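You operate a simulated robot arm through the tools that you are given. There is no shell and no other tool. Be economical: measure what you need, move in short steps, check, and stop when the job is done.

Carry out the task below with a simulated two-armed robot. There is one attempt and no reset: what you move stays moved.

JOB
Take the lid off the jar with the red lid and lay it down on the work bay. Then put the yellow plastic plate on top of the white cover. Then open the metal drawer, put the black rubber block in the inside the metal drawer, then shut the drawer. Then take the blue plastic cap on the top of the picking table and put it away on the low shelf of the separator stand. Keep to this order.

It is judged by the outcome, as a careful person would: the job done as asked, and still so three seconds after it is handed in. It fails if anything else is knocked over, pushed out of place, dropped, spilled or broken. Lids that push on must go on centred and level and be pressed home; caps that screw on are set level and turned clockwise until they are tight.

ROBOT AND FRAMES
Two 7-joint arms with two-finger parallel grippers on one trunk, on a base that drives. Base frame: it is fixed to the floor where the robot stands at the start and does not move with it; the origin is under the middle of the robot, x ahead of it, y to its left, z up. Units: mm, rad, N and s.
The left shoulder is at the start at [70, 178, 1020], the right one opposite. Places, roughly: black rubber block (4x3x3 cm) [-900, 1500, 300]; blue plastic cap (4x4x3 cm) [-200, -2900, 900]; inside the metal drawer [-1400, 1300, 100]; jar with the red lid (8x8x9 cm) [500, 200, 800]; low shelf of the separator stand [-800, 1400, 300]; metal drawer [-1400, 1300, 200]; white cover (33x20x14 cm) [600, 600, 400]; yellow plastic plate (5x4x2 cm) [-800, 1500, 300]. Payload 3.43 kg a hand.
The TCP of each hand is the grasp point between the finger pads, 30 mm short of the fingertips. In the tool frame z runs along the fingers and y along their closing line. The gripper opens to 94 mm. The fingers are 28 mm wide and 10 mm thick; the gripper's body (50 by 96 mm) begins 55 mm behind the TCP.
Orientation is that of the tool frame in the base frame, as a unit quaternion [w, x, y, z]. With the fingers straight down and closing along the base's y, the tool's x points along the base's -x, its y along +y and its z along -z.

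CONTROLS
- The arms move only by the tool play_rows. It takes "left_rows", "right_rows" or both (then of equal length, played together; a hand with none holds still); each is a list of rows, each a list of 6 numbers: the shift along the base's x, y, z in m, then the turn, a rotation vector about the base's x, y, z in rad. In form: [[dx, dy, dz, wx, wy, wz], ...]. A call has 1 to 12 rows; each row shifts and turns the commanded pose from where the row before left it. "left_claw" and "right_claw" are, for a hand that has rows, the closure, from 0 (fully open) to 1 (shut), set as the call begins (left out, the last holds). Each row takes 0.2 s and may step no farther than 50 mm and 0.15 rad from the row before; otherwise, or with a gripper value out of range, the whole call is refused. Where a pose cannot be reached the arm comes as near as it can. A force on the tool above 40 N (or 10 N above the force at the start of the call, whichever is more), or a blocked arm, ends the call early, and 0.2 s more pass. The fingers move at their own pace (about 153 mm/s each) and stop on an object; they squeeze with about 43 N. The grip force told is the motor's: it shows also when the fingers shut on nothing. Time passes only in rows, and 0.2 s behind the last, so rows that do not move let the fingers close. The reply holds the time, the measured pose of the TCP, the force on the tool along the base axes, the opening and the grip force, in the units named above and with some noise, with the torque about the TCP (base axes, N m) and any sound that the robot's microphone picked up, and new pictures: "pictures" is both (left out), scene, wrist or none (wrist: the cameras of the hands that moved).
- Cameras (640 x 400 px; columns grow to the right, rows downward): "scene" is now at [126.8, 48.4, 1340.9]; the picture's right is [0.54, -0.84, 0.00], its down [-0.48, -0.31, -0.82] and it looks along [0.69, 0.45, -0.57] (base axes); focal length 276 px, centre (320, 200). "left" rides on the left gripper at [76, -14, -103] in its tool frame; the picture's right is [0.18, 0.98, 0.00], its down [-0.75, 0.14, -0.64] and it looks along [-0.63, 0.12, 0.77] (tool axes); focal length 243 px, centre (320, 200). "right" rides on the right gripper at [76, 14, -103] in its tool frame; the picture's right is [-0.18, 0.98, 0.00], its down [-0.75, -0.14, -0.64] and it looks along [-0.63, -0.12, 0.77] (tool axes); focal length 243 px, centre (320, 200). There is no depth. A picture from a camera that has moved, and an enlarged one, comes with that camera's place and axes in the base frame and with its lens.
- move_column(by): slides the trunk up (or, below 0, down) by that many mm; the arms and the scene camera ride with it, the base frame stays. It gives what a move gives, with no picture.
- steer(legs): drives the robot by 1 to 6 legs, each [ahead, turn to the left] in mm and rad, along the robot's own axes; the way and the turn of a leg run together, so that a leg with both is an arc; at most 1500 mm and 3.142 rad a leg. The arms and the cameras ride along, it lands a little off, and it stops where it bumps. It gives what a move gives, and a new picture of the scene camera.
- pan_tilt(pan, tilt): turns the head with the scene camera to pan (to the left, within 1.501 rad either way) and tilt (down, from -0.506 to 1.204), counted from straight ahead of the robot. It gives what a move gives, and a new picture of the scene camera.
- zoom(camera, box): a new picture of the part [left, top, right, bottom] of that camera's present view, enlarged. It takes no simulated time.
- hand_in(): hands the job in; it is judged then, once.

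Go step by step. Nothing tells you exact positions but the pictures and the camera data: compare them with the known pose of the tool, close in by small moves and look again before you grip or let go. The budget is 165 turns and 260 pictures, counting those below and the enlarged ones. Unless the task says otherwise, let go and move clear before handing in, and close with one line.

The tools are called after ">>>" by a JSON object that holds its "method" and its "body". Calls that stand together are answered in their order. play_rows: Moves the arms, as the interface text tells. Its arguments: {"type":"object","properties":{"left_rows":{"type":"array","items":{"type":"array","items":{"type":"number"}}},"left_claw":{"type":"number"},"right_rows":{"type":"array","items":{"type":"array","items":{"type":"number"}}},"right_claw":{"type":"number"},"pictures":{"type":"string","enum":["both","scene","wrist","none"]}},"required":[]} The other tools are called the same way: move_column (by) slides the trunk up or down; steer (legs) drives the base; pan_tilt (pan, tilt) turns the head that bears the scene camera; zoom (camera, box) takes an enlarged picture of a part of a camera's view; hand_in () hands the job in.

At the start:

```text
time: 0.0
left_tcp_pos: [416.2, 403.9, 1123.4]
left_ee_rot: [0.0, 0.0, 1.0, 0.0]
left_ft_force: [-0.5, -0.2, 0.1]
left_wrist_torque: [0.0, 0.0, -0.04]
left_finger_gap: 94.2
left_finger_force: 0.0
right_tcp_pos: [354.1, 48.6, 1143.8]
right_ee_rot: [-0.001, -0.001, 1.0, 0.0]
right_ft_force: [-0.3, -0.1, 0.1]
right_wrist_torque: [0.01, 0.0, -0.01]
right_finger_gap: 94.0
right_finger_force: 0.0
trunk travel left (down, up): [-600.0, 240.0]
robot x, y, heading: [0.7, 1.3, -0.001]
head pan, tilt: [0.571, 0.602]
```

scene: 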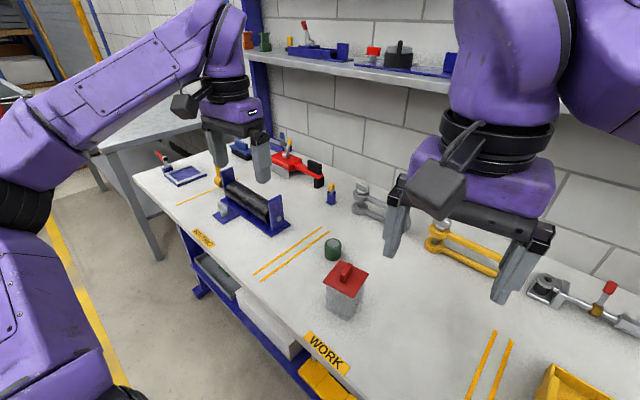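
right: 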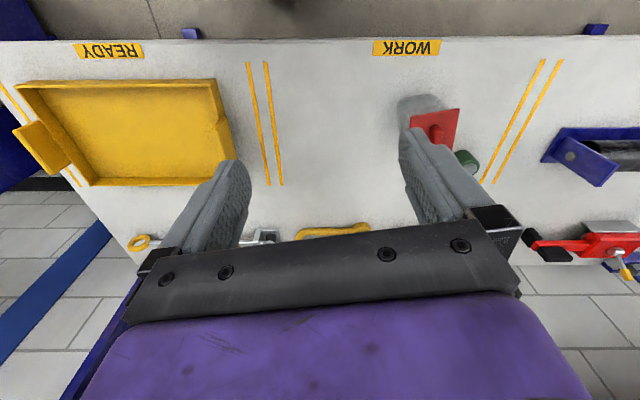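
left: 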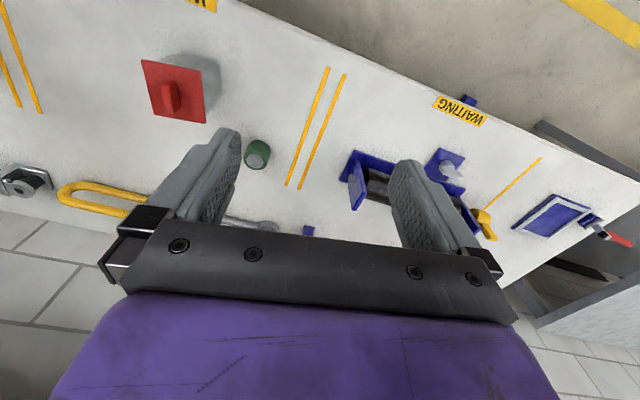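

I see a jar with a square red lid and a fin-shaped handle near [500, 220], in the WORK bay of the bench. I'll look closer before moving.

>>> {"method": "zoom", "body": {"camera": "scene", "box": [270, 220, 430, 340]}}

>>> {"method": "zoom", "body": {"camera": "left", "box": [100, 20, 300, 180]}}

```text
3.33 times, centred on (350, 280) of scene
camera zoom: at [126.8, 48.4, 1340.9], right [0.54, -0.84, 0.0], down [-0.48, -0.31, -0.82], along [0.69, 0.45, -0.57], focal length 921 px, centre (220, -67)
```

zoom: 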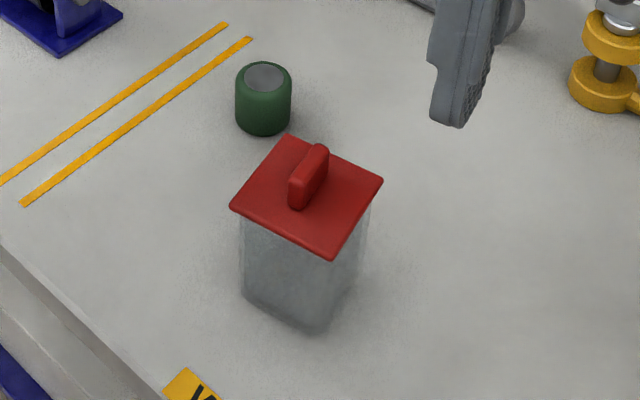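

```text
2.50 times, centred on (200, 100) of left
camera zoom: at [341.3, 391.3, 1227.1], right [-0.18, 0.98, 0.0], down [0.75, 0.14, 0.64], along [0.63, 0.12, -0.77], focal length 606 px, centre (620, 450)
```

zoom: 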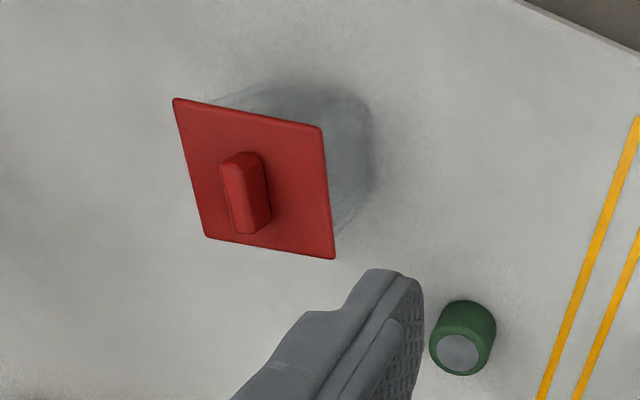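

The fin runs along x on a roughly axis-aligned square lid near (482, 213, z≈870). I move the left hand over it and the right hand out of the way.

>>> {"method": "play_rows", "body": {"left_rows": [[0.0132, -0.038, -0.024, 0, 0, 0], [0.0132, -0.038, -0.024, 0, 0, 0], [0.0132, -0.038, -0.024, 0, 0, 0], [0.0132, -0.038, -0.024, 0, 0, 0], [0.0132, -0.038, -0.024, 0, 0, 0], [0, 0, 0, 0, 0, 0]], "right_rows": [[0, -0.035, 0, 0, 0, 0], [0, -0.035, 0, 0, 0, 0], [0, -0.035, 0, 0, 0, 0], [0, -0.035, 0, 0, 0, 0], [0, -0.035, 0, 0, 0, 0], [0, 0, 0, 0, 0, 0]]}}

```text
time: 1.4
left_tcp_pos: [482.9, 215.9, 1005.2]
left_ee_rot: [0.0, 0.0, 1.0, -0.001]
left_ft_force: [0.6, 0.5, -0.5]
left_wrist_torque: [-0.03, -0.02, 0.02]
left_finger_gap: 93.9
left_finger_force: 0.1
right_tcp_pos: [353.9, -124.5, 1142.4]
right_ee_rot: [0.0, -0.001, 1.0, -0.001]
right_ft_force: [0.7, 0.6, -0.7]
right_wrist_torque: [0.0, -0.01, 0.02]
right_finger_gap: 94.0
right_finger_force: 0.0
trunk travel left (down, up): [-600.0, 240.0]
robot x, y, heading: [1.1, 1.9, 0.001]
head pan, tilt: [0.571, 0.602]
camera scene: at [126.0, 50.1, 1340.9], right [0.54, -0.84, 0.0], down [-0.48, -0.31, -0.82], along [0.69, 0.44, -0.57], focal length 276 px, centre (320, 200)
camera right: at [277.9, -110.3, 1244.6], right [0.18, 0.98, 0.0], down [0.75, -0.14, 0.64], along [0.63, -0.12, -0.77], focal length 243 px, centre (320, 200)
camera left: at [406.0, 202.8, 1106.8], right [-0.19, 0.98, 0.0], down [0.75, 0.14, 0.64], along [0.63, 0.12, -0.77], focal length 243 px, centre (320, 200)
```

scene: 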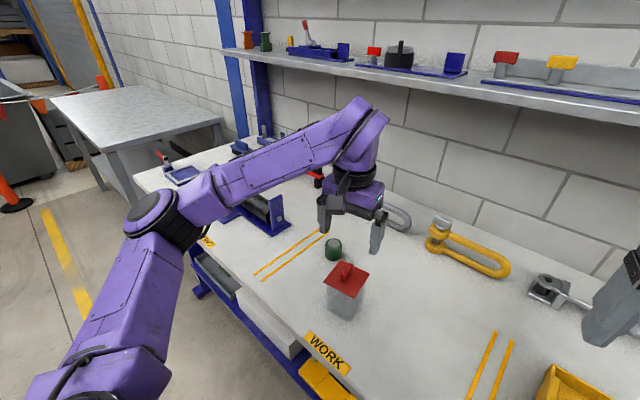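
right: 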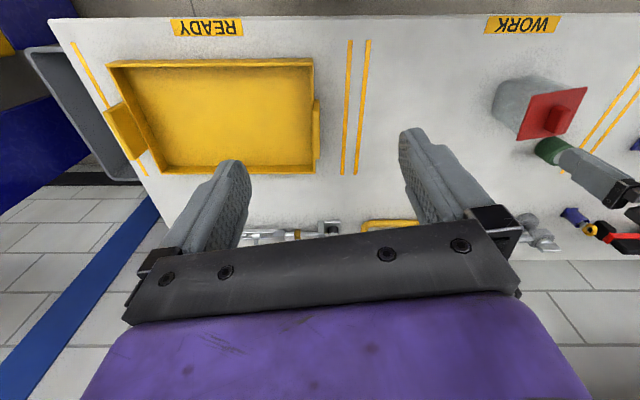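
left: 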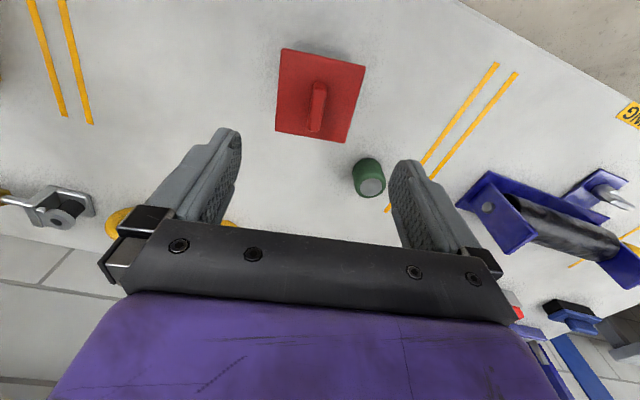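

The triangulation agrees: plate at z≈872, fin centre near (479, 215), lined up with x. I descend to just above it and look.

>>> {"method": "play_rows", "body": {"left_rows": [[-0.002, 0, -0.025, 0, 0, 0], [-0.001, -0.001, -0.025, 0, 0, 0], [0, 0, -0.023, 0, 0, 0], [0, 0, 0, 0, 0, 0]], "left_claw": 0.55}}

>>> {"method": "zoom", "body": {"camera": "scene", "box": [270, 180, 430, 340]}}

>>> {"method": "zoom", "body": {"camera": "right", "box": [440, 40, 640, 200]}}

```text
time: 2.4
left_tcp_pos: [480.5, 213.9, 931.5]
left_ee_rot: [0.0, 0.0, 1.0, 0.0]
left_ft_force: [-0.8, -0.6, -0.1]
left_wrist_torque: [-0.01, 0.03, -0.01]
left_finger_gap: 42.4
left_finger_force: 0.2
right_tcp_pos: [353.7, -126.1, 1141.9]
right_ee_rot: [-0.001, 0.0, 1.0, 0.0]
right_ft_force: [0.1, 0.4, 0.0]
right_wrist_torque: [-0.01, -0.02, 0.03]
right_finger_gap: 93.9
right_finger_force: 0.0
trunk travel left (down, up): [-600.0, 240.0]
robot x, y, heading: [1.5, 0.1, -0.0]
head pan, tilt: [0.571, 0.602]
camera scene: at [126.6, 48.3, 1340.9], right [0.54, -0.84, 0.0], down [-0.48, -0.31, -0.82], along [0.69, 0.45, -0.57], focal length 276 px, centre (320, 200)
camera left: at [404.2, 201.0, 1033.7], right [-0.18, 0.98, 0.0], down [0.75, 0.14, 0.64], along [0.63, 0.12, -0.77], focal length 243 px, centre (320, 200)
```

scene: 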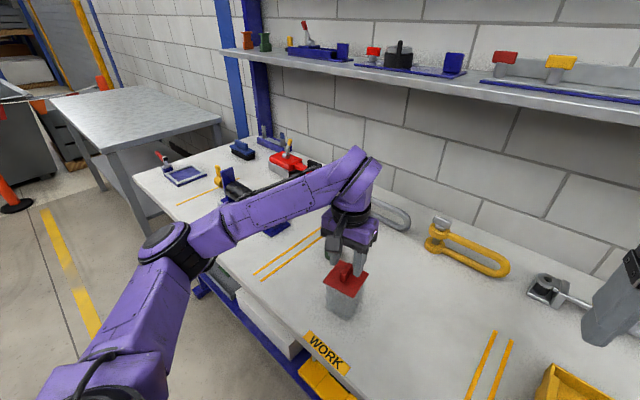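
left: 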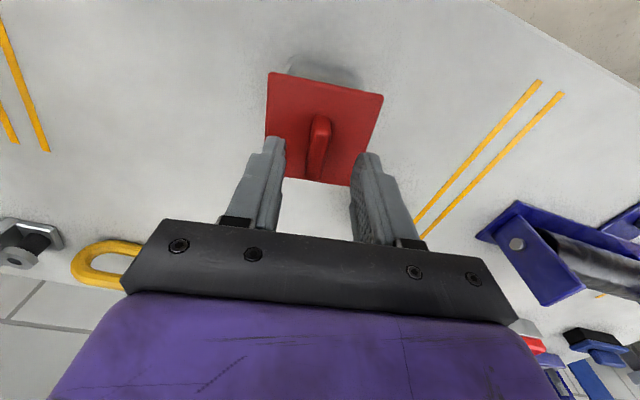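

```text
2.50 times, centred on (350, 260) of scene
camera zoom: at [126.6, 48.3, 1340.9], right [0.54, -0.84, 0.0], down [-0.48, -0.31, -0.82], along [0.69, 0.45, -0.57], focal length 691 px, centre (245, 50)
```

zoom: 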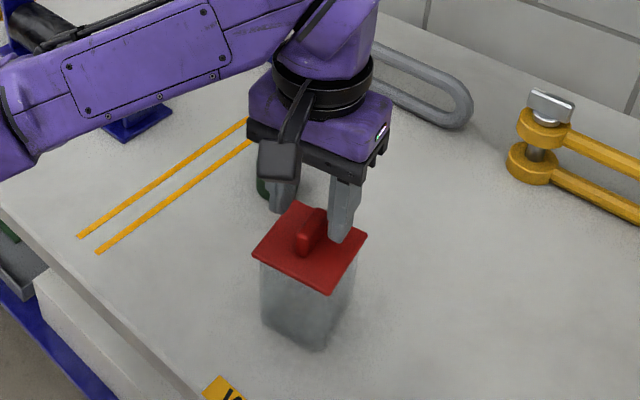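

```text
2.50 times, centred on (540, 120) of right
camera zoom: at [278.4, -111.7, 1244.4], right [0.18, 0.98, 0.0], down [0.75, -0.14, 0.64], along [0.63, -0.12, -0.77], focal length 606 px, centre (-230, 400)
```

zoom: 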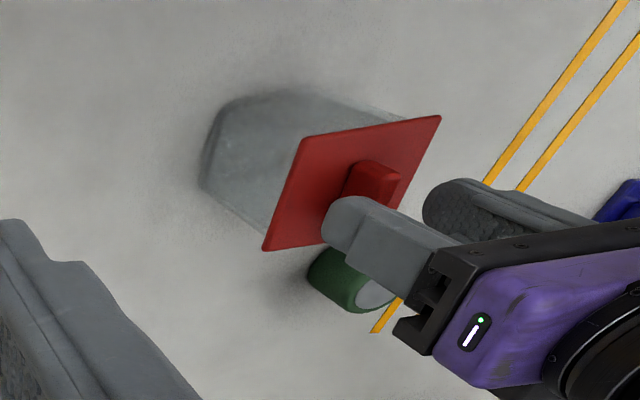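

The fingers straddle the fin well. I go down 20 mm more and check the depth.

>>> {"method": "play_rows", "body": {"left_rows": [[-0.001, 0, -0.01, 0, 0, 0], [-0.001, 0, -0.01, 0, 0, 0], [0, 0, 0, 0, 0, 0]], "left_claw": 0.7, "pictures": "none"}}

>>> {"method": "zoom", "body": {"camera": "right", "box": [480, 60, 640, 180]}}

>>> {"method": "zoom", "body": {"camera": "left", "box": [220, 60, 420, 260]}}

```text
time: 3.2
left_tcp_pos: [477.8, 212.7, 912.3]
left_ee_rot: [0.0, -0.001, 1.0, 0.0]
left_ft_force: [-0.3, 0.4, -0.2]
left_wrist_torque: [-0.02, 0.02, -0.05]
left_finger_gap: 28.3
left_finger_force: 0.0
right_tcp_pos: [353.8, -126.7, 1141.2]
right_ee_rot: [-0.001, 0.0, 1.0, 0.001]
right_ft_force: [0.7, 0.0, 0.1]
right_wrist_torque: [-0.01, 0.01, 0.05]
right_finger_gap: 94.0
right_finger_force: 0.1
trunk travel left (down, up): [-600.0, 240.0]
robot x, y, heading: [-1.0, -0.3, -0.001]
head pan, tilt: [0.571, 0.602]
```

```text
3.33 times, centred on (560, 120) of right
camera zoom: at [278.7, -111.9, 1244.3], right [0.18, 0.98, 0.0], down [0.75, -0.14, 0.64], along [0.63, -0.12, -0.77], focal length 809 px, centre (-480, 467)
```

zoom: 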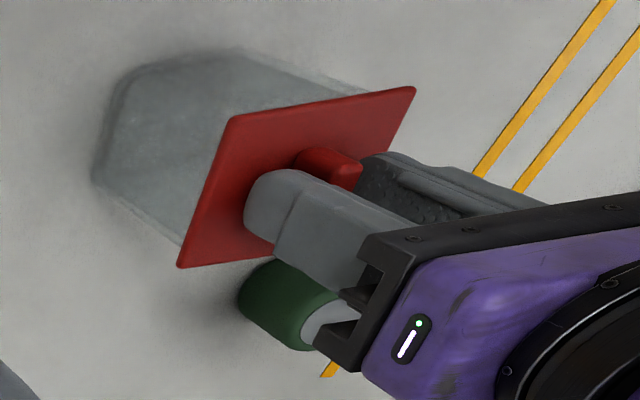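

```text
2.00 times, centred on (320, 160) of left
camera zoom: at [402.0, 200.6, 1013.9], right [-0.18, 0.98, 0.0], down [0.75, 0.14, 0.64], along [0.63, 0.12, -0.77], focal length 485 px, centre (320, 280)
```

zoom: 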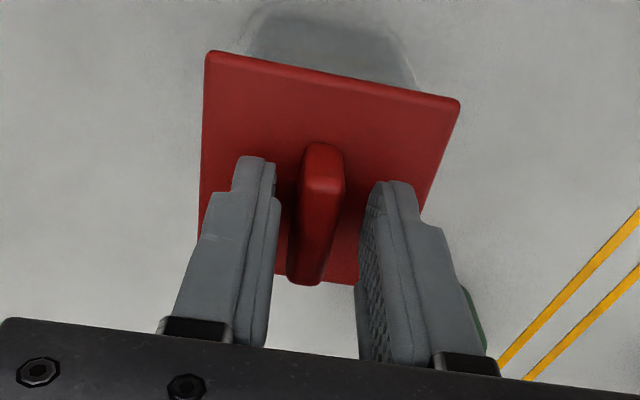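

The fin sits between the fingertips. I go down 5 mm and close.

>>> {"method": "play_rows", "body": {"left_rows": [[0, 0.001, -0.003, 0, 0, 0], [0, 0, -0.002, 0, 0, 0]], "pictures": "none"}}

>>> {"method": "play_rows", "body": {"left_rows": [[0, 0, 0, 0, 0, 0], [0, 0, 0, 0, 0, 0], [0, 0, 0, 0, 0, 0]], "left_claw": 1, "pictures": "wrist"}}

```text
time: 3.8
left_tcp_pos: [479.4, 215.3, 906.8]
left_ee_rot: [0.0, 0.001, 1.0, 0.0]
left_ft_force: [0.4, -0.8, 0.9]
left_wrist_torque: [0.0, 0.01, -0.04]
left_finger_gap: 28.4
left_finger_force: 0.0
right_tcp_pos: [353.8, -127.1, 1141.6]
right_ee_rot: [-0.001, 0.0, 1.0, 0.0]
right_ft_force: [-0.3, 0.8, 0.1]
right_wrist_torque: [0.01, 0.0, 0.01]
right_finger_gap: 93.9
right_finger_force: 0.0
trunk travel left (down, up): [-600.0, 240.0]
robot x, y, heading: [-0.5, 1.3, -0.002]
head pan, tilt: [0.571, 0.602]
```

```text
time: 4.6
left_tcp_pos: [478.6, 214.2, 907.3]
left_ee_rot: [0.001, 0.0, 1.0, 0.0]
left_ft_force: [1.5, -0.3, 7.7]
left_wrist_torque: [-0.02, -0.06, -0.02]
left_finger_gap: 10.5
left_finger_force: 43.1
right_tcp_pos: [353.4, -126.6, 1141.6]
right_ee_rot: [0.0, 0.0, 1.0, 0.001]
right_ft_force: [0.9, 0.1, -0.4]
right_wrist_torque: [0.01, 0.0, 0.01]
right_finger_gap: 94.1
right_finger_force: 0.2
trunk travel left (down, up): [-600.0, 240.0]
robot x, y, heading: [-2.1, 2.8, -0.0]
head pan, tilt: [0.571, 0.602]
camera left: at [401.8, 201.2, 1009.4], right [-0.18, 0.98, 0.0], down [0.75, 0.14, 0.64], along [0.63, 0.12, -0.77], focal length 243 px, centre (320, 200)
```

left: 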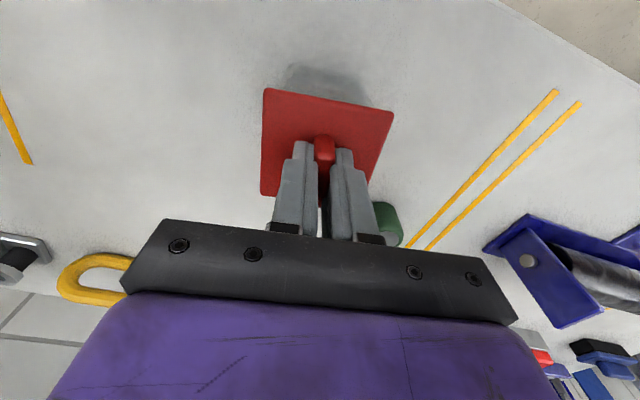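

The fin is gripped (10.5 mm). I lift slowly.

>>> {"method": "play_rows", "body": {"left_rows": [[0, 0, 0.003, 0, 0, 0], [0, 0, 0.004, 0, 0, 0], [0, 0, 0.006, 0, 0, 0], [0, 0, 0.01, 0, 0, 0], [0, 0, 0.015, 0, 0, 0], [0, 0, 0.02, 0, 0, 0], [0, 0, 0, 0, 0, 0]]}}

```text
time: 6.2
left_tcp_pos: [478.8, 213.7, 965.3]
left_ee_rot: [-0.001, 0.0, 1.0, 0.0]
left_ft_force: [0.1, -0.2, -0.9]
left_wrist_torque: [0.01, 0.01, -0.03]
left_finger_gap: 10.4
left_finger_force: 43.4
right_tcp_pos: [354.0, -125.6, 1142.4]
right_ee_rot: [-0.002, 0.0, 1.0, -0.001]
right_ft_force: [-0.1, 0.1, 0.5]
right_wrist_torque: [-0.02, 0.01, -0.01]
right_finger_gap: 94.1
right_finger_force: 0.0
trunk travel left (down, up): [-600.0, 240.0]
robot x, y, heading: [-1.7, -1.6, -0.004]
head pan, tilt: [0.571, 0.602]
camera scene: at [127.2, 48.5, 1340.8], right [0.54, -0.84, 0.0], down [-0.48, -0.31, -0.82], along [0.69, 0.45, -0.57], focal length 276 px, centre (320, 200)
camera left: at [402.3, 201.3, 1067.2], right [-0.18, 0.98, 0.0], down [0.75, 0.14, 0.64], along [0.63, 0.12, -0.77], focal length 243 px, centre (320, 200)
```

scene: 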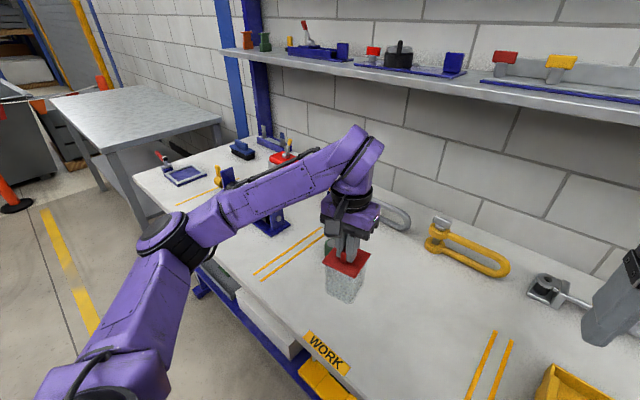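
left: 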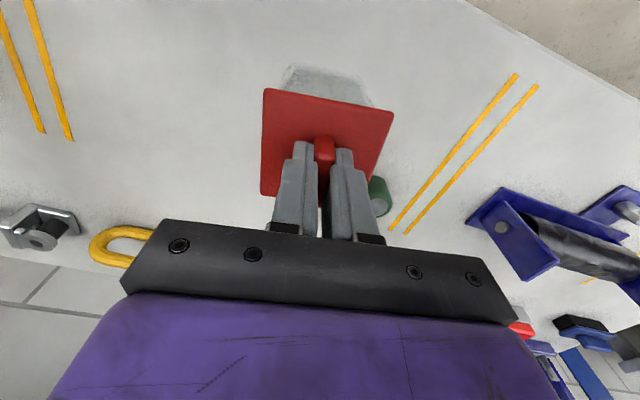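

>>> {"method": "zoom", "body": {"camera": "scene", "box": [270, 200, 430, 320]}}

>>> {"method": "zoom", "body": {"camera": "right", "box": [440, 40, 640, 200]}}

```text
3.33 times, centred on (350, 260) of scene
camera zoom: at [127.2, 48.5, 1340.8], right [0.54, -0.84, 0.0], down [-0.48, -0.31, -0.82], along [0.69, 0.45, -0.57], focal length 921 px, centre (220, 0)
```

zoom: 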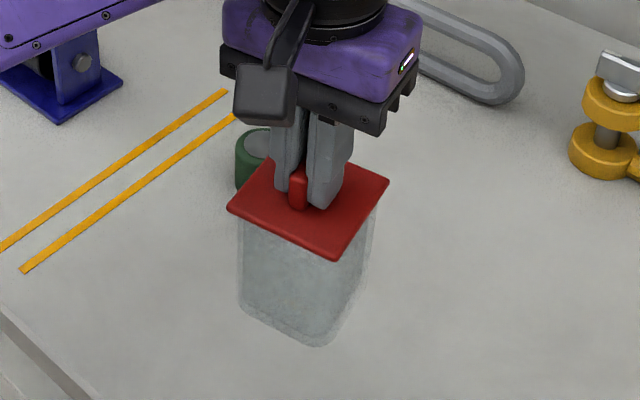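

```text
2.50 times, centred on (540, 120) of right
camera zoom: at [279.0, -111.5, 1244.3], right [0.18, 0.98, 0.0], down [0.75, -0.14, 0.64], along [0.63, -0.12, -0.77], focal length 606 px, centre (-230, 400)
```

zoom: 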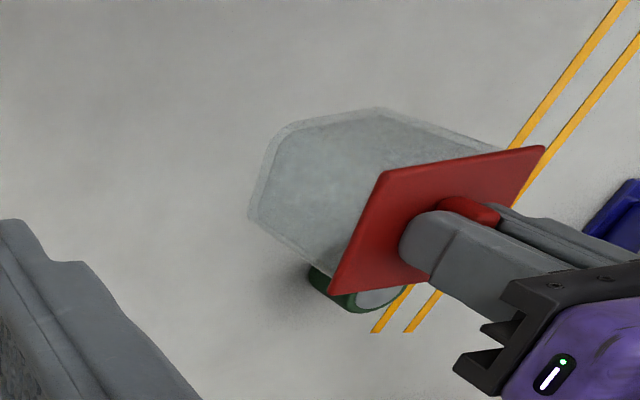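

The jar came up with the lid, so the lid is tight. I set the jar back down and will hold the body with the right hand from the side.

>>> {"method": "play_rows", "body": {"left_rows": [[0, 0, -0.025, 0, 0, 0], [0, 0, -0.02, 0, 0, 0], [0, 0, -0.008, 0, 0, 0], [0, 0, -0.003, 0, 0, 0], [0, 0, -0.002, 0, 0, 0], [0, 0, 0, 0, 0, 0], [0, 0, 0, 0, 0, 0], [0, 0, 0, 0, 0, 0], [0, 0, 0, 0, 0, 0], [0, 0, 0, 0, 0, 0], [0, 0, 0, 0, 0, 0]], "right_rows": [[0, 0, -0.01, 0, 0, -0.1428], [0, 0, -0.01, 0, 0, -0.1428], [0, 0, -0.01, 0, 0, -0.1428], [0, 0, -0.01, 0, 0, -0.1428], [0, 0, -0.01, 0, 0, -0.1428], [0, 0, -0.01, 0, 0, -0.1428], [0, 0, -0.01, 0, 0, -0.1428], [0, 0, -0.01, 0, 0, -0.1428], [0, 0, -0.01, 0, 0, -0.1428], [0, 0, -0.01, 0, 0, -0.1428], [0, 0, -0.01, 0, 0, -0.1428]]}}

```text
time: 8.6
left_tcp_pos: [479.5, 213.5, 907.7]
left_ee_rot: [0.0, 0.0, 1.0, 0.0]
left_ft_force: [1.7, 0.7, 5.0]
left_wrist_torque: [0.06, -0.12, 0.0]
left_finger_gap: 10.2
left_finger_force: 42.7
right_tcp_pos: [354.0, -126.8, 1032.9]
right_ee_rot: [0.0, 0.707, 0.707, 0.0]
right_ft_force: [-0.6, 0.3, -0.1]
right_wrist_torque: [-0.01, 0.0, -0.03]
right_finger_gap: 94.0
right_finger_force: 0.0
trunk travel left (down, up): [-600.0, 240.0]
robot x, y, heading: [-1.7, 0.4, -0.002]
head pan, tilt: [0.571, 0.602]
camera scene: at [126.5, 48.1, 1341.0], right [0.54, -0.84, 0.0], down [-0.48, -0.31, -0.82], along [0.69, 0.45, -0.57], focal length 276 px, centre (320, 200)
camera right: at [369.1, -50.2, 1135.5], right [0.98, -0.19, 0.0], down [-0.14, -0.75, 0.64], along [-0.12, -0.63, -0.77], focal length 243 px, centre (320, 200)
camera left: at [402.2, 200.8, 1009.6], right [-0.18, 0.98, 0.0], down [0.75, 0.14, 0.64], along [0.63, 0.12, -0.77], focal length 243 px, centre (320, 200)
```

scene: 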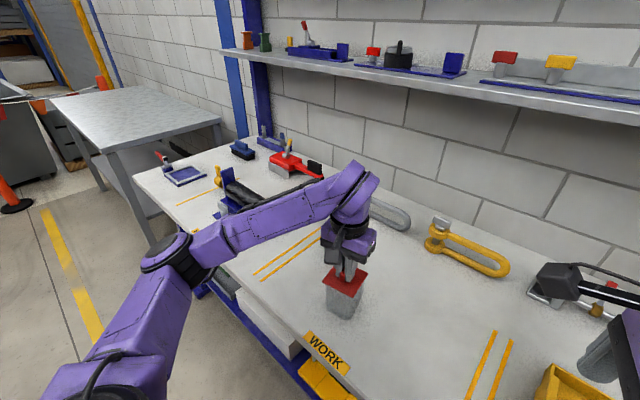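
right: 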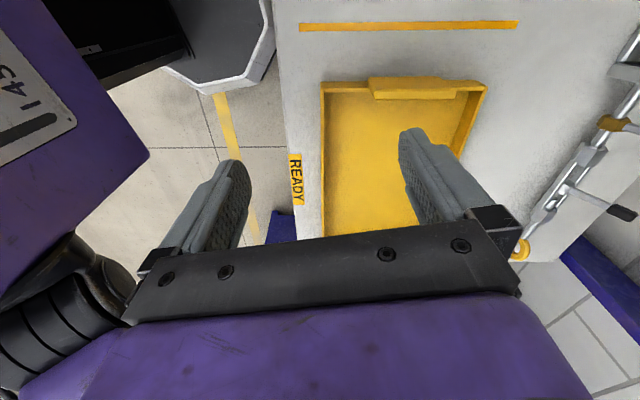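
left: 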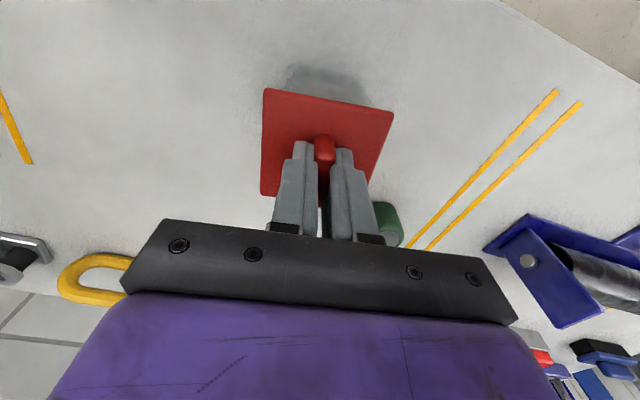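

Jar is back down. Now I pitch the right hand toward horizontal (15° down), fingers to +y.

>>> {"method": "play_rows", "body": {"right_rows": [[0.014, 0.01, 0, 0.1454, 0, 0], [0.014, 0.01, 0, 0.1454, 0, 0], [0.014, 0.01, 0, 0.1454, 0, 0], [0.014, 0.01, 0, 0.1454, 0, 0], [0.014, 0.01, 0, 0.1454, 0, 0], [0.014, 0.01, 0, 0.1454, 0, 0], [0.014, 0.01, 0, 0.1454, 0, 0], [0.014, 0.01, 0, 0.1454, 0, 0], [0.012, 0.01, 0, 0.1454, 0, 0], [0, 0, 0, 0, 0, 0]]}}

```text
time: 10.8
left_tcp_pos: [477.3, 213.0, 906.7]
left_ee_rot: [0.0, 0.001, 1.0, 0.0]
left_ft_force: [0.5, 0.6, 4.1]
left_wrist_torque: [0.06, 0.03, 0.04]
left_finger_gap: 10.2
left_finger_force: 42.7
right_tcp_pos: [478.7, -36.3, 1033.0]
right_ee_rot: [-0.43, 0.561, 0.561, 0.432]
right_ft_force: [0.5, -0.3, 0.2]
right_wrist_torque: [0.01, 0.02, 0.02]
right_finger_gap: 94.2
right_finger_force: 0.0
trunk travel left (down, up): [-600.0, 240.0]
robot x, y, heading: [-6.5, 3.6, -0.001]
head pan, tilt: [0.571, 0.602]
camera scene: at [126.2, 48.0, 1341.0], right [0.54, -0.84, 0.0], down [-0.48, -0.31, -0.82], along [0.69, 0.45, -0.57], focal length 276 px, centre (320, 200)
camera right: at [492.6, -115.9, 1132.9], right [0.98, -0.05, -0.18], down [-0.14, -0.81, -0.56], along [-0.12, 0.58, -0.81], focal length 243 px, centre (320, 200)
```

scene: 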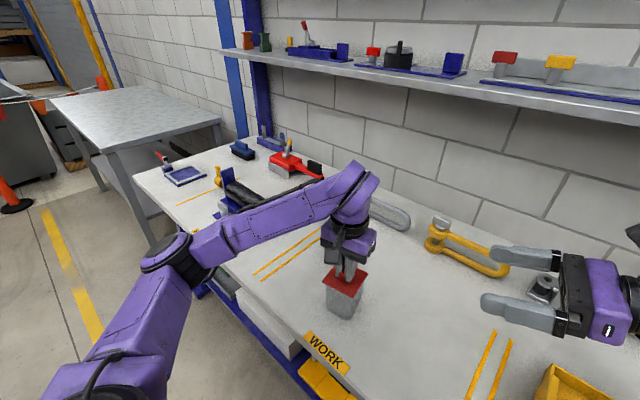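
right: 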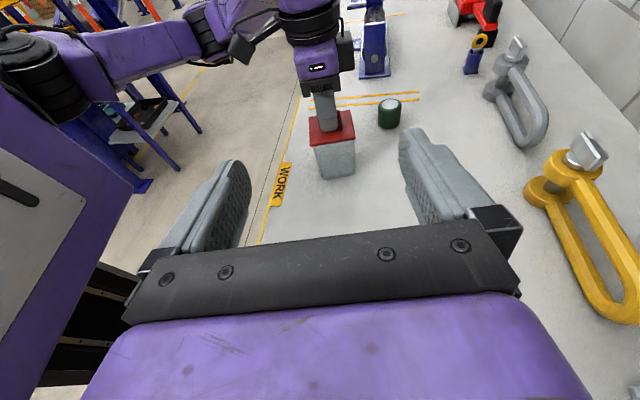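

The right hand is oriented well and confirms the lid at (480, 213). I approach in two stages.

>>> {"method": "play_rows", "body": {"right_rows": [[0, 0.028, -0.036, 0, 0, 0], [0, 0.028, -0.036, 0, 0, 0], [0, 0.028, -0.036, 0, 0, 0], [0, 0.028, -0.036, 0, 0, 0], [0, 0.028, -0.036, 0, 0, 0], [0, 0, 0, 0, 0, 0]]}}

>>> {"method": "zoom", "body": {"camera": "scene", "box": [280, 200, 480, 325]}}

```text
time: 12.2
left_tcp_pos: [478.8, 213.6, 907.4]
left_ee_rot: [0.001, -0.001, 1.0, 0.0]
left_ft_force: [0.3, -0.2, 4.8]
left_wrist_torque: [0.01, 0.05, -0.03]
left_finger_gap: 10.6
left_finger_force: 43.1
right_tcp_pos: [478.7, 104.1, 853.4]
right_ee_rot: [-0.429, 0.562, 0.56, 0.432]
right_ft_force: [-0.1, 0.3, 0.2]
right_wrist_torque: [-0.02, 0.01, 0.02]
right_finger_gap: 93.7
right_finger_force: 0.0
trunk travel left (down, up): [-600.0, 240.0]
robot x, y, heading: [2.9, 2.5, 0.002]
head pan, tilt: [0.571, 0.602]
camera scene: at [126.3, 48.0, 1341.0], right [0.54, -0.84, 0.0], down [-0.48, -0.31, -0.82], along [0.69, 0.45, -0.57], focal length 276 px, centre (320, 200)
camera right: at [492.3, 25.0, 952.8], right [0.98, -0.05, -0.18], down [-0.14, -0.81, -0.56], along [-0.12, 0.58, -0.81], focal length 243 px, centre (320, 200)
```

scene: 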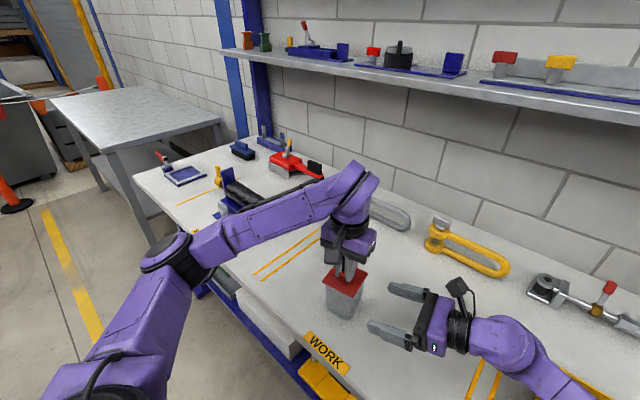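
right: 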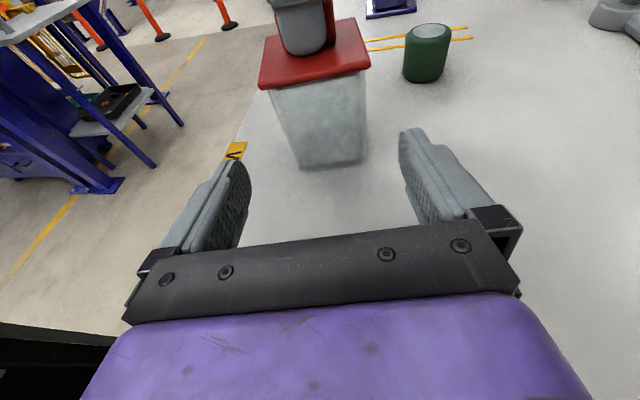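

```text
3.20 times, centred on (380, 262) of scene
camera zoom: at [126.3, 48.0, 1341.0], right [0.54, -0.84, 0.0], down [-0.48, -0.31, -0.82], along [0.69, 0.45, -0.57], focal length 884 px, centre (128, 0)
```

zoom: 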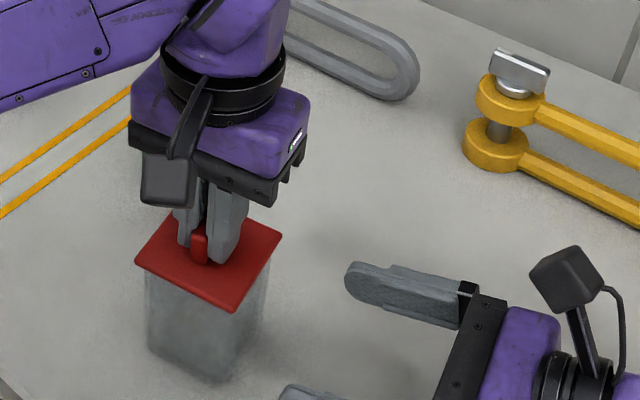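

The jar is aligned with the fingers. I advance to straddle the body just below the lid.

>>> {"method": "play_rows", "body": {"right_rows": [[0, 0.02, -0.006, 0, 0, 0], [0, 0.02, -0.005, 0, 0, 0], [0, 0.02, -0.003, 0, 0, 0], [0, 0.02, 0, 0, 0, 0], [0, 0.014, 0, 0, 0, 0], [0, 0, 0, 0, 0, 0]], "pictures": "wrist"}}

>>> {"method": "zoom", "body": {"camera": "scene", "box": [280, 200, 480, 325]}}

```text
time: 13.6
left_tcp_pos: [470.6, 212.6, 912.9]
left_ee_rot: [0.006, 0.0, 1.0, 0.001]
left_ft_force: [-0.4, 0.8, -1.1]
left_wrist_torque: [-0.02, 0.01, -0.03]
left_finger_gap: 10.5
left_finger_force: 43.1
right_tcp_pos: [474.4, 196.4, 853.1]
right_ee_rot: [-0.426, 0.555, 0.563, 0.44]
right_ft_force: [0.2, 0.1, 0.4]
right_wrist_torque: [0.01, 0.02, -0.02]
right_finger_gap: 94.0
right_finger_force: 0.1
trunk travel left (down, up): [-600.0, 240.0]
robot x, y, heading: [-0.1, 2.9, -0.002]
head pan, tilt: [0.571, 0.602]
camera right: at [486.3, 117.0, 952.1], right [0.99, -0.05, -0.16], down [-0.13, -0.81, -0.57], along [-0.1, 0.59, -0.8], focal length 243 px, centre (320, 200)
```

right: 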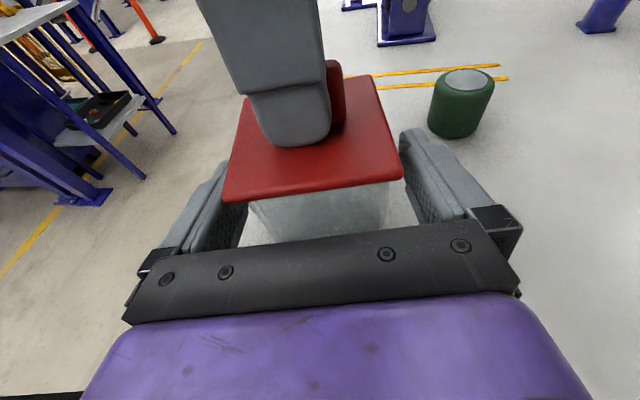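

```text
3.20 times, centred on (380, 262) of scene
camera zoom: at [114.6, 46.5, 1342.6], right [0.54, -0.84, 0.0], down [-0.47, -0.3, -0.83], along [0.7, 0.45, -0.56], focal length 884 px, centre (128, 0)
```

zoom: 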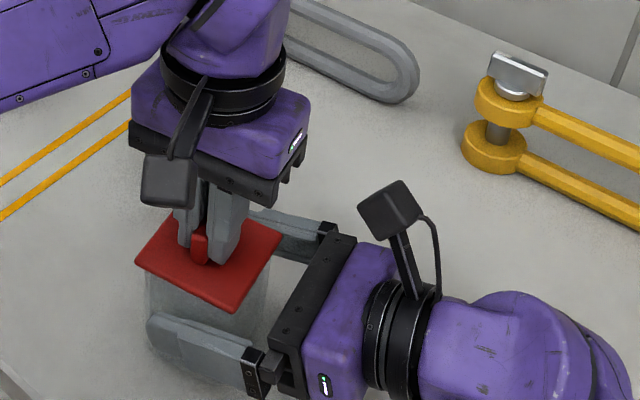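

The whole robot is being pushed back slightly — the right elbow or forearm seems to be resting on something. I raise the right hand back and look.

>>> {"method": "play_rows", "body": {"right_rows": [[0, 0, 0.007, 0, 0, 0], [0, 0, 0.007, 0, 0, 0], [0, 0, 0, 0, 0, 0]], "pictures": "none"}}

>>> {"method": "pan_tilt", "body": {"pan": -0.2, "tilt": 0.9}}

```text
time: 14.4
left_tcp_pos: [475.7, 212.4, 907.9]
left_ee_rot: [0.002, 0.0, 1.0, 0.0]
left_ft_force: [0.1, -0.7, -1.1]
left_wrist_torque: [0.03, -0.01, 0.0]
left_finger_gap: 10.4
left_finger_force: 43.2
right_tcp_pos: [475.9, 196.8, 853.7]
right_ee_rot: [-0.43, 0.561, 0.561, 0.432]
right_ft_force: [0.1, -0.8, 0.3]
right_wrist_torque: [0.01, -0.03, 0.01]
right_finger_gap: 94.1
right_finger_force: 0.0
trunk travel left (down, up): [-600.0, 240.0]
robot x, y, heading: [-1.3, -1.1, 0.004]
head pan, tilt: [0.571, 0.602]
heard: snap
```

```text
time: 15.5
left_tcp_pos: [476.7, 214.1, 908.0]
left_ee_rot: [0.001, -0.001, 1.0, 0.0]
left_ft_force: [-0.4, -0.1, -0.6]
left_wrist_torque: [0.01, -0.03, 0.0]
left_finger_gap: 10.6
left_finger_force: 43.2
right_tcp_pos: [476.5, 197.2, 853.4]
right_ee_rot: [-0.43, 0.561, 0.561, 0.431]
right_ft_force: [-0.2, -0.1, 1.5]
right_wrist_torque: [0.01, -0.03, 0.02]
right_finger_gap: 93.8
right_finger_force: 0.1
trunk travel left (down, up): [-600.0, 240.0]
robot x, y, heading: [-0.0, -0.8, -0.002]
head pan, tilt: [-0.201, 0.901]
camera scene: at [124.4, -15.0, 1316.4], right [-0.2, -0.98, 0.0], down [-0.77, 0.16, -0.62], along [0.61, -0.12, -0.78], focal length 276 px, centre (320, 200)
```

scene: 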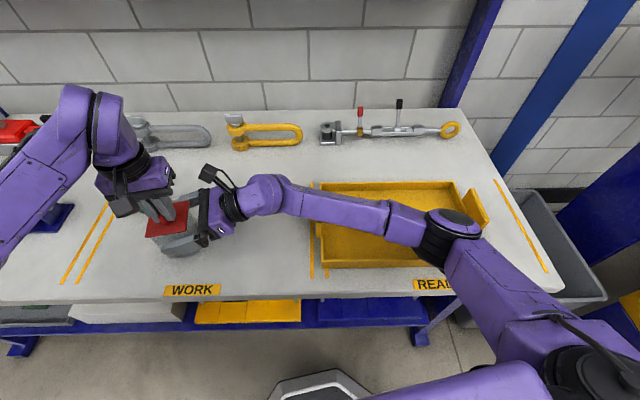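

>>> {"method": "zoom", "body": {"camera": "scene", "box": [80, 150, 280, 275]}}

>>> {"method": "zoom", "body": {"camera": "right", "box": [160, 40, 480, 240]}}

>>> {"method": "zoom", "body": {"camera": "scene", "box": [240, 140, 560, 340]}}

```text
3.20 times, centred on (180, 212) of scene
camera zoom: at [124.4, -15.0, 1316.4], right [-0.2, -0.98, 0.0], down [-0.77, 0.16, -0.62], along [0.61, -0.12, -0.78], focal length 884 px, centre (768, 160)
```

zoom: 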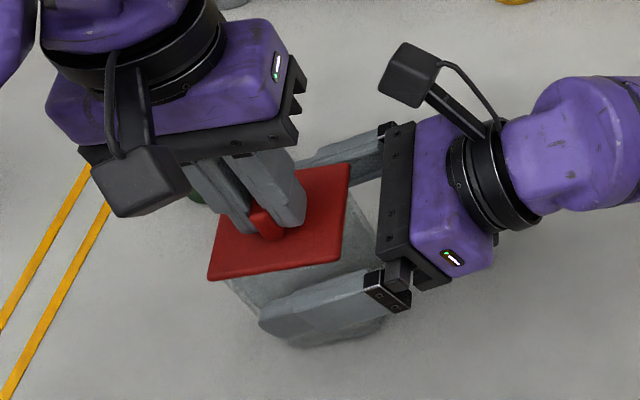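

```text
2.00 times, centred on (320, 140) of right
camera zoom: at [491.5, 118.1, 953.6], right [0.98, -0.05, -0.18], down [-0.14, -0.81, -0.56], along [-0.12, 0.58, -0.81], focal length 485 px, centre (320, 320)
```

zoom: 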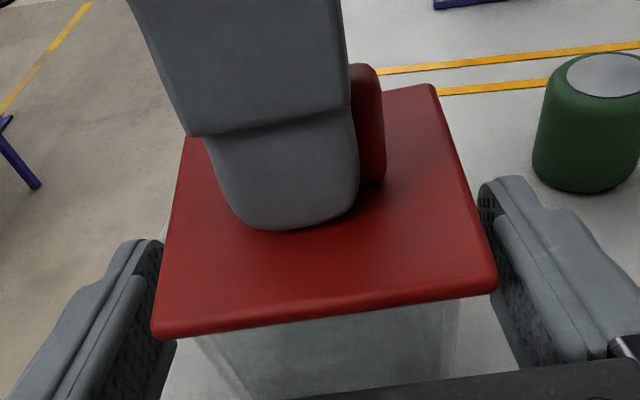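

```text
2.00 times, centred on (400, 240) of scene
camera zoom: at [124.4, -15.0, 1316.4], right [-0.2, -0.98, 0.0], down [-0.77, 0.16, -0.62], along [0.61, -0.12, -0.78], focal length 553 px, centre (160, 120)
```

zoom: 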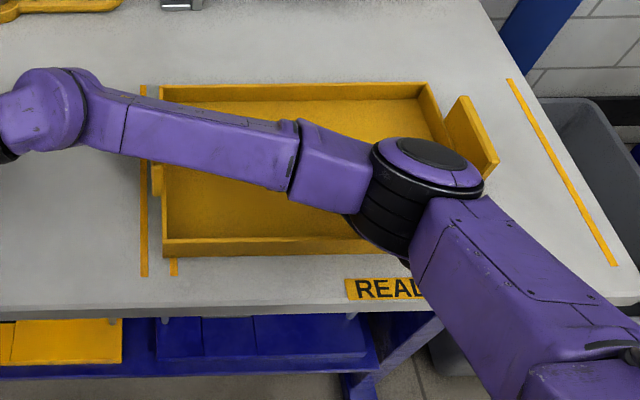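

The right forearm shoved the yellow tray about 5 cm toward the jar; I'll need to put that back later. The safer plan is to work in the air: lift both hands together so the right elbow clears the bench.

>>> {"method": "play_rows", "body": {"left_rows": [[0, 0, 0.015, 0, 0, 0], [0, 0, 0.025, 0, 0, 0], [0, 0, 0.025, 0, 0, 0], [0, 0, 0.025, 0, 0, 0], [0, 0, 0.02, 0, 0, 0], [0, 0, 0, 0, 0, 0]], "right_rows": [[0, 0, 0.015, 0, 0, 0], [0, 0, 0.025, 0, 0, 0], [0, 0, 0.025, 0, 0, 0], [0, 0, 0.025, 0, 0, 0], [0, 0, 0.02, 0, 0, 0], [0, 0, 0, 0, 0, 0]]}}

>>> {"method": "zoom", "body": {"camera": "scene", "box": [40, 100, 280, 250]}}

```text
time: 16.9
left_tcp_pos: [478.7, 212.1, 1016.6]
left_ee_rot: [0.0, -0.001, 1.0, 0.0]
left_ft_force: [-0.2, 0.0, -0.6]
left_wrist_torque: [-0.04, 0.0, -0.04]
left_finger_gap: 10.7
left_finger_force: 43.3
right_tcp_pos: [478.9, 198.7, 963.0]
right_ee_rot: [-0.43, 0.562, 0.561, 0.431]
right_ft_force: [0.2, 0.3, 0.0]
right_wrist_torque: [-0.01, 0.0, -0.03]
right_finger_gap: 93.8
right_finger_force: 0.0
trunk travel left (down, up): [-600.0, 240.0]
robot x, y, heading: [-0.4, 1.0, 0.001]
head pan, tilt: [-0.201, 0.901]
camera scene: at [126.8, -14.5, 1316.2], right [-0.2, -0.98, 0.0], down [-0.77, 0.16, -0.62], along [0.61, -0.12, -0.78], focal length 276 px, centre (320, 200)
camera right: at [493.3, 119.3, 1062.6], right [0.98, -0.05, -0.18], down [-0.14, -0.81, -0.56], along [-0.12, 0.58, -0.81], focal length 243 px, centre (320, 200)
camera left: at [402.5, 200.5, 1119.5], right [-0.19, 0.98, 0.0], down [0.75, 0.14, 0.64], along [0.63, 0.12, -0.77], focal length 243 px, centre (320, 200)
```

scene: 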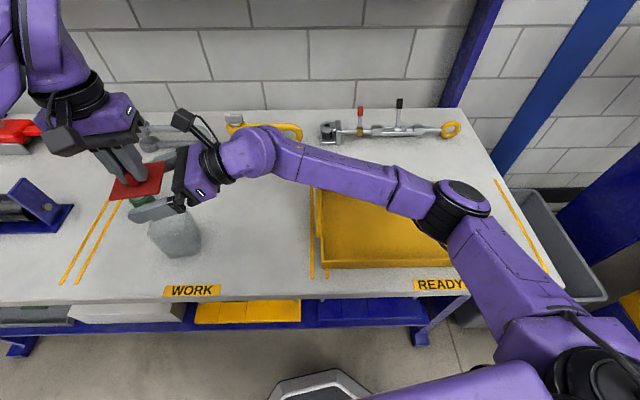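
right: 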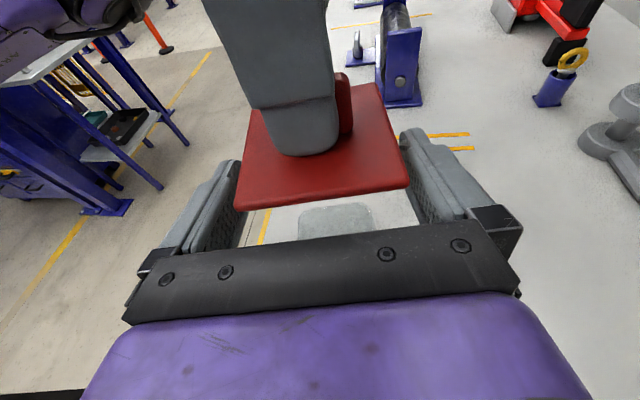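
left: 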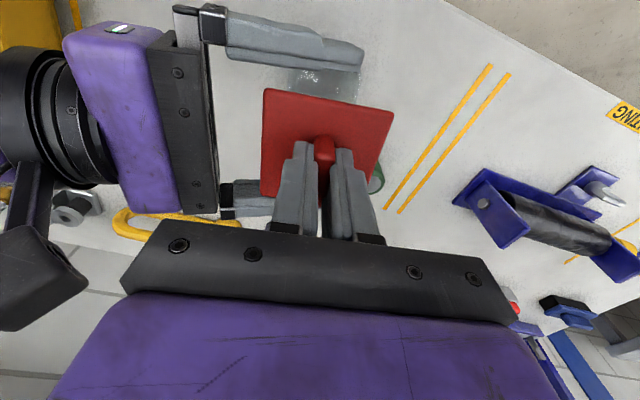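

```text
2.67 times, centred on (160, 175) of scene
camera zoom: at [126.8, -14.5, 1316.2], right [-0.2, -0.98, 0.0], down [-0.77, 0.16, -0.62], along [0.61, -0.12, -0.78], focal length 737 px, centre (747, 267)
```

zoom: 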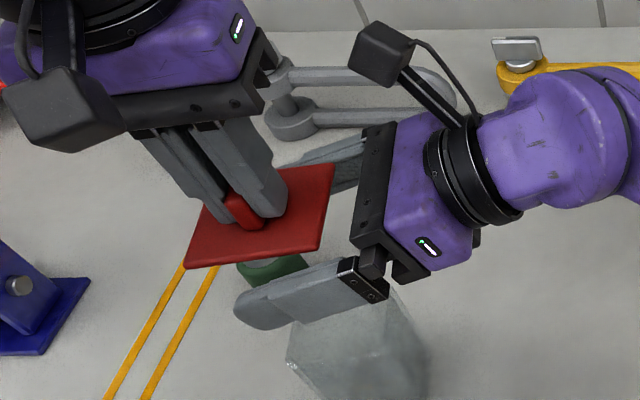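

The lid came free (that was the snap) and the jar stands on the bench. I withdraw the right hand, up and back.

>>> {"method": "play_rows", "body": {"right_rows": [[0, -0.03, 0.005, 0, 0, 0], [0, -0.04, 0.01, 0, 0, 0], [0, -0.04, 0.02, 0, 0, 0], [0, -0.04, 0.02, 0, 0, 0], [0, -0.04, 0.02, 0, 0, 0], [0, -0.04, 0.02, 0, 0, 0], [0, 0, 0.02, 0, 0, 0], [0, 0, 0, 0, 0, 0]], "pictures": "scene"}}

>>> {"method": "play_rows", "body": {"right_rows": [[-0.014, -0.01, 0, -0.1454, 0, 0], [-0.014, -0.01, 0, -0.1454, 0, 0], [-0.014, -0.01, 0, -0.1454, 0, 0], [-0.014, -0.01, 0, -0.1454, 0, 0], [-0.014, -0.01, 0, -0.1454, 0, 0], [-0.014, -0.01, 0, -0.1454, 0, 0], [-0.014, -0.01, 0, -0.1454, 0, 0], [-0.014, -0.01, 0, -0.1454, 0, 0], [-0.014, -0.01, 0, -0.1454, 0, 0], [0, 0, 0, 0, 0, 0]], "pictures": "scene"}}

```text
time: 18.7
left_tcp_pos: [479.9, 212.3, 1017.0]
left_ee_rot: [0.0, 0.0, 1.0, 0.0]
left_ft_force: [-1.2, 0.3, -0.3]
left_wrist_torque: [0.0, 0.0, 0.0]
left_finger_gap: 10.4
left_finger_force: 43.3
right_tcp_pos: [479.3, -32.8, 1078.8]
right_ee_rot: [-0.431, 0.56, 0.561, 0.431]
right_ft_force: [0.1, -0.9, -0.9]
right_wrist_torque: [0.02, 0.01, 0.01]
right_finger_gap: 94.1
right_finger_force: 0.1
trunk travel left (down, up): [-600.0, 240.0]
robot x, y, heading: [-2.9, -2.0, 0.001]
head pan, tilt: [-0.201, 0.901]
camera scene: at [126.5, -15.5, 1316.2], right [-0.2, -0.98, 0.0], down [-0.77, 0.16, -0.62], along [0.61, -0.12, -0.78], focal length 276 px, centre (320, 200)
```

scene: 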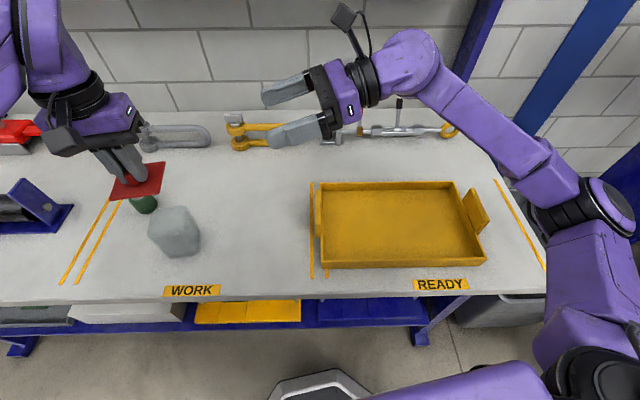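

```text
time: 20.9
left_tcp_pos: [479.5, 212.2, 1016.4]
left_ee_rot: [-0.001, -0.001, 1.0, 0.0]
left_ft_force: [-0.9, -0.5, 0.1]
left_wrist_torque: [-0.01, 0.0, -0.02]
left_finger_gap: 10.5
left_finger_force: 43.0
right_tcp_pos: [352.4, -124.1, 1077.0]
right_ee_rot: [0.001, 0.708, 0.707, 0.0]
right_ft_force: [0.3, 0.2, 0.3]
right_wrist_torque: [-0.01, 0.02, -0.04]
right_finger_gap: 94.1
right_finger_force: 0.1
trunk travel left (down, up): [-600.0, 240.0]
robot x, y, heading: [1.1, 3.1, -0.007]
head pan, tilt: [-0.201, 0.901]
camera scene: at [127.0, -15.3, 1316.1], right [-0.2, -0.98, 0.0], down [-0.77, 0.16, -0.62], along [0.61, -0.12, -0.78], focal length 276 px, centre (320, 200)
```

scene: 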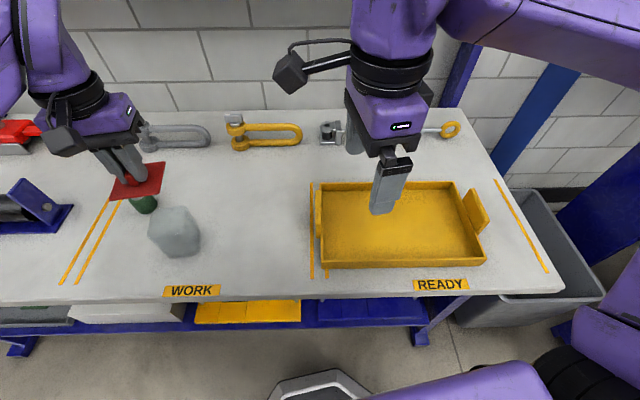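

The tray is indeed shifted; I'll correct it right after. Now I carry the lid to the free part of the WORK bay, near (475, 90).

>>> {"method": "play_rows", "body": {"left_rows": [[0, -0.04, 0, 0, 0, 0], [-0.003, -0.04, 0, 0, 0, 0], [0, -0.042, 0, 0, 0, 0], [0, 0, -0.04, 0, 0, 0], [0, 0, -0.04, 0, 0, 0], [0, 0, -0.04, 0, 0, 0], [0, 0, -0.03, 0, 0, 0], [0, 0, 0, 0, 0, 0]]}}

>>> {"method": "zoom", "body": {"camera": "scene", "box": [120, 120, 360, 270]}}

```text
time: 22.7
left_tcp_pos: [483.5, 93.2, 867.4]
left_ee_rot: [0.0, 0.0, 1.0, 0.0]
left_ft_force: [-0.3, 0.1, -0.7]
left_wrist_torque: [0.02, 0.03, -0.01]
left_finger_gap: 10.4
left_finger_force: 42.6
left hand out of reach, approached as far as the arm can: row 3
right_tcp_pos: [352.6, -122.4, 1078.2]
right_ee_rot: [0.0, 0.707, 0.707, 0.002]
right_ft_force: [-0.1, -0.8, 0.2]
right_wrist_torque: [0.02, 0.01, 0.03]
right_finger_gap: 94.3
right_finger_force: 0.0
trunk travel left (down, up): [-600.0, 240.0]
robot x, y, heading: [0.4, 0.8, 0.003]
head pan, tilt: [-0.201, 0.901]
camera scene: at [126.3, -15.3, 1316.2], right [-0.2, -0.98, 0.0], down [-0.77, 0.16, -0.62], along [0.61, -0.12, -0.78], focal length 276 px, centre (320, 200)
camera left: at [405.9, 80.9, 969.9], right [-0.18, 0.98, 0.0], down [0.75, 0.14, 0.64], along [0.63, 0.12, -0.77], focal length 243 px, centre (320, 200)
```

scene: 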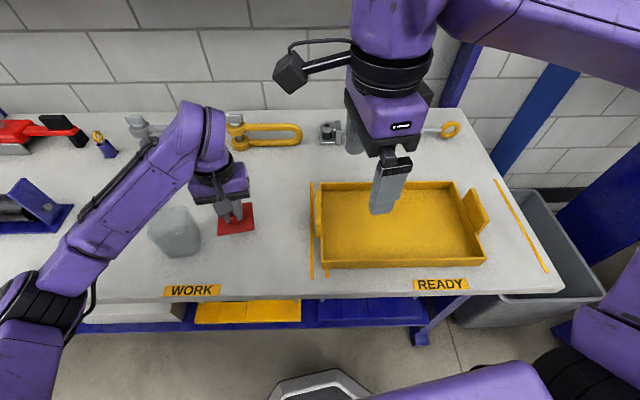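
left: 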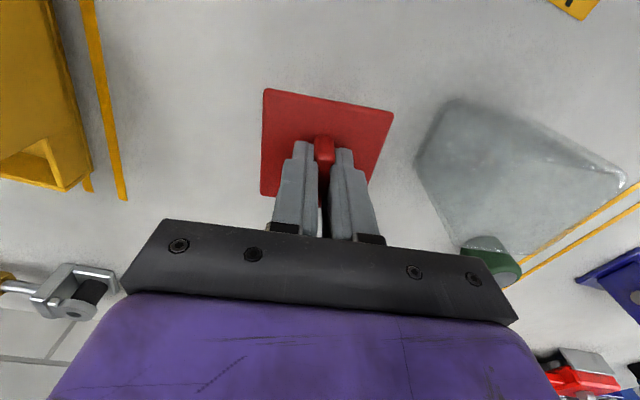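

```text
2.67 times, centred on (240, 195) of scene
camera zoom: at [126.3, -15.3, 1316.2], right [-0.2, -0.98, 0.0], down [-0.77, 0.16, -0.62], along [0.61, -0.12, -0.78], focal length 737 px, centre (533, 213)
```

zoom: 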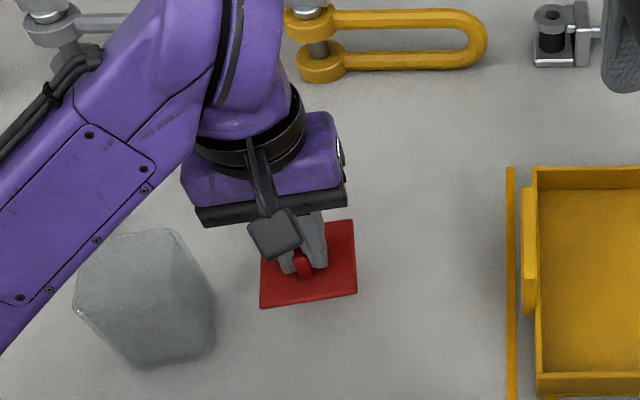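

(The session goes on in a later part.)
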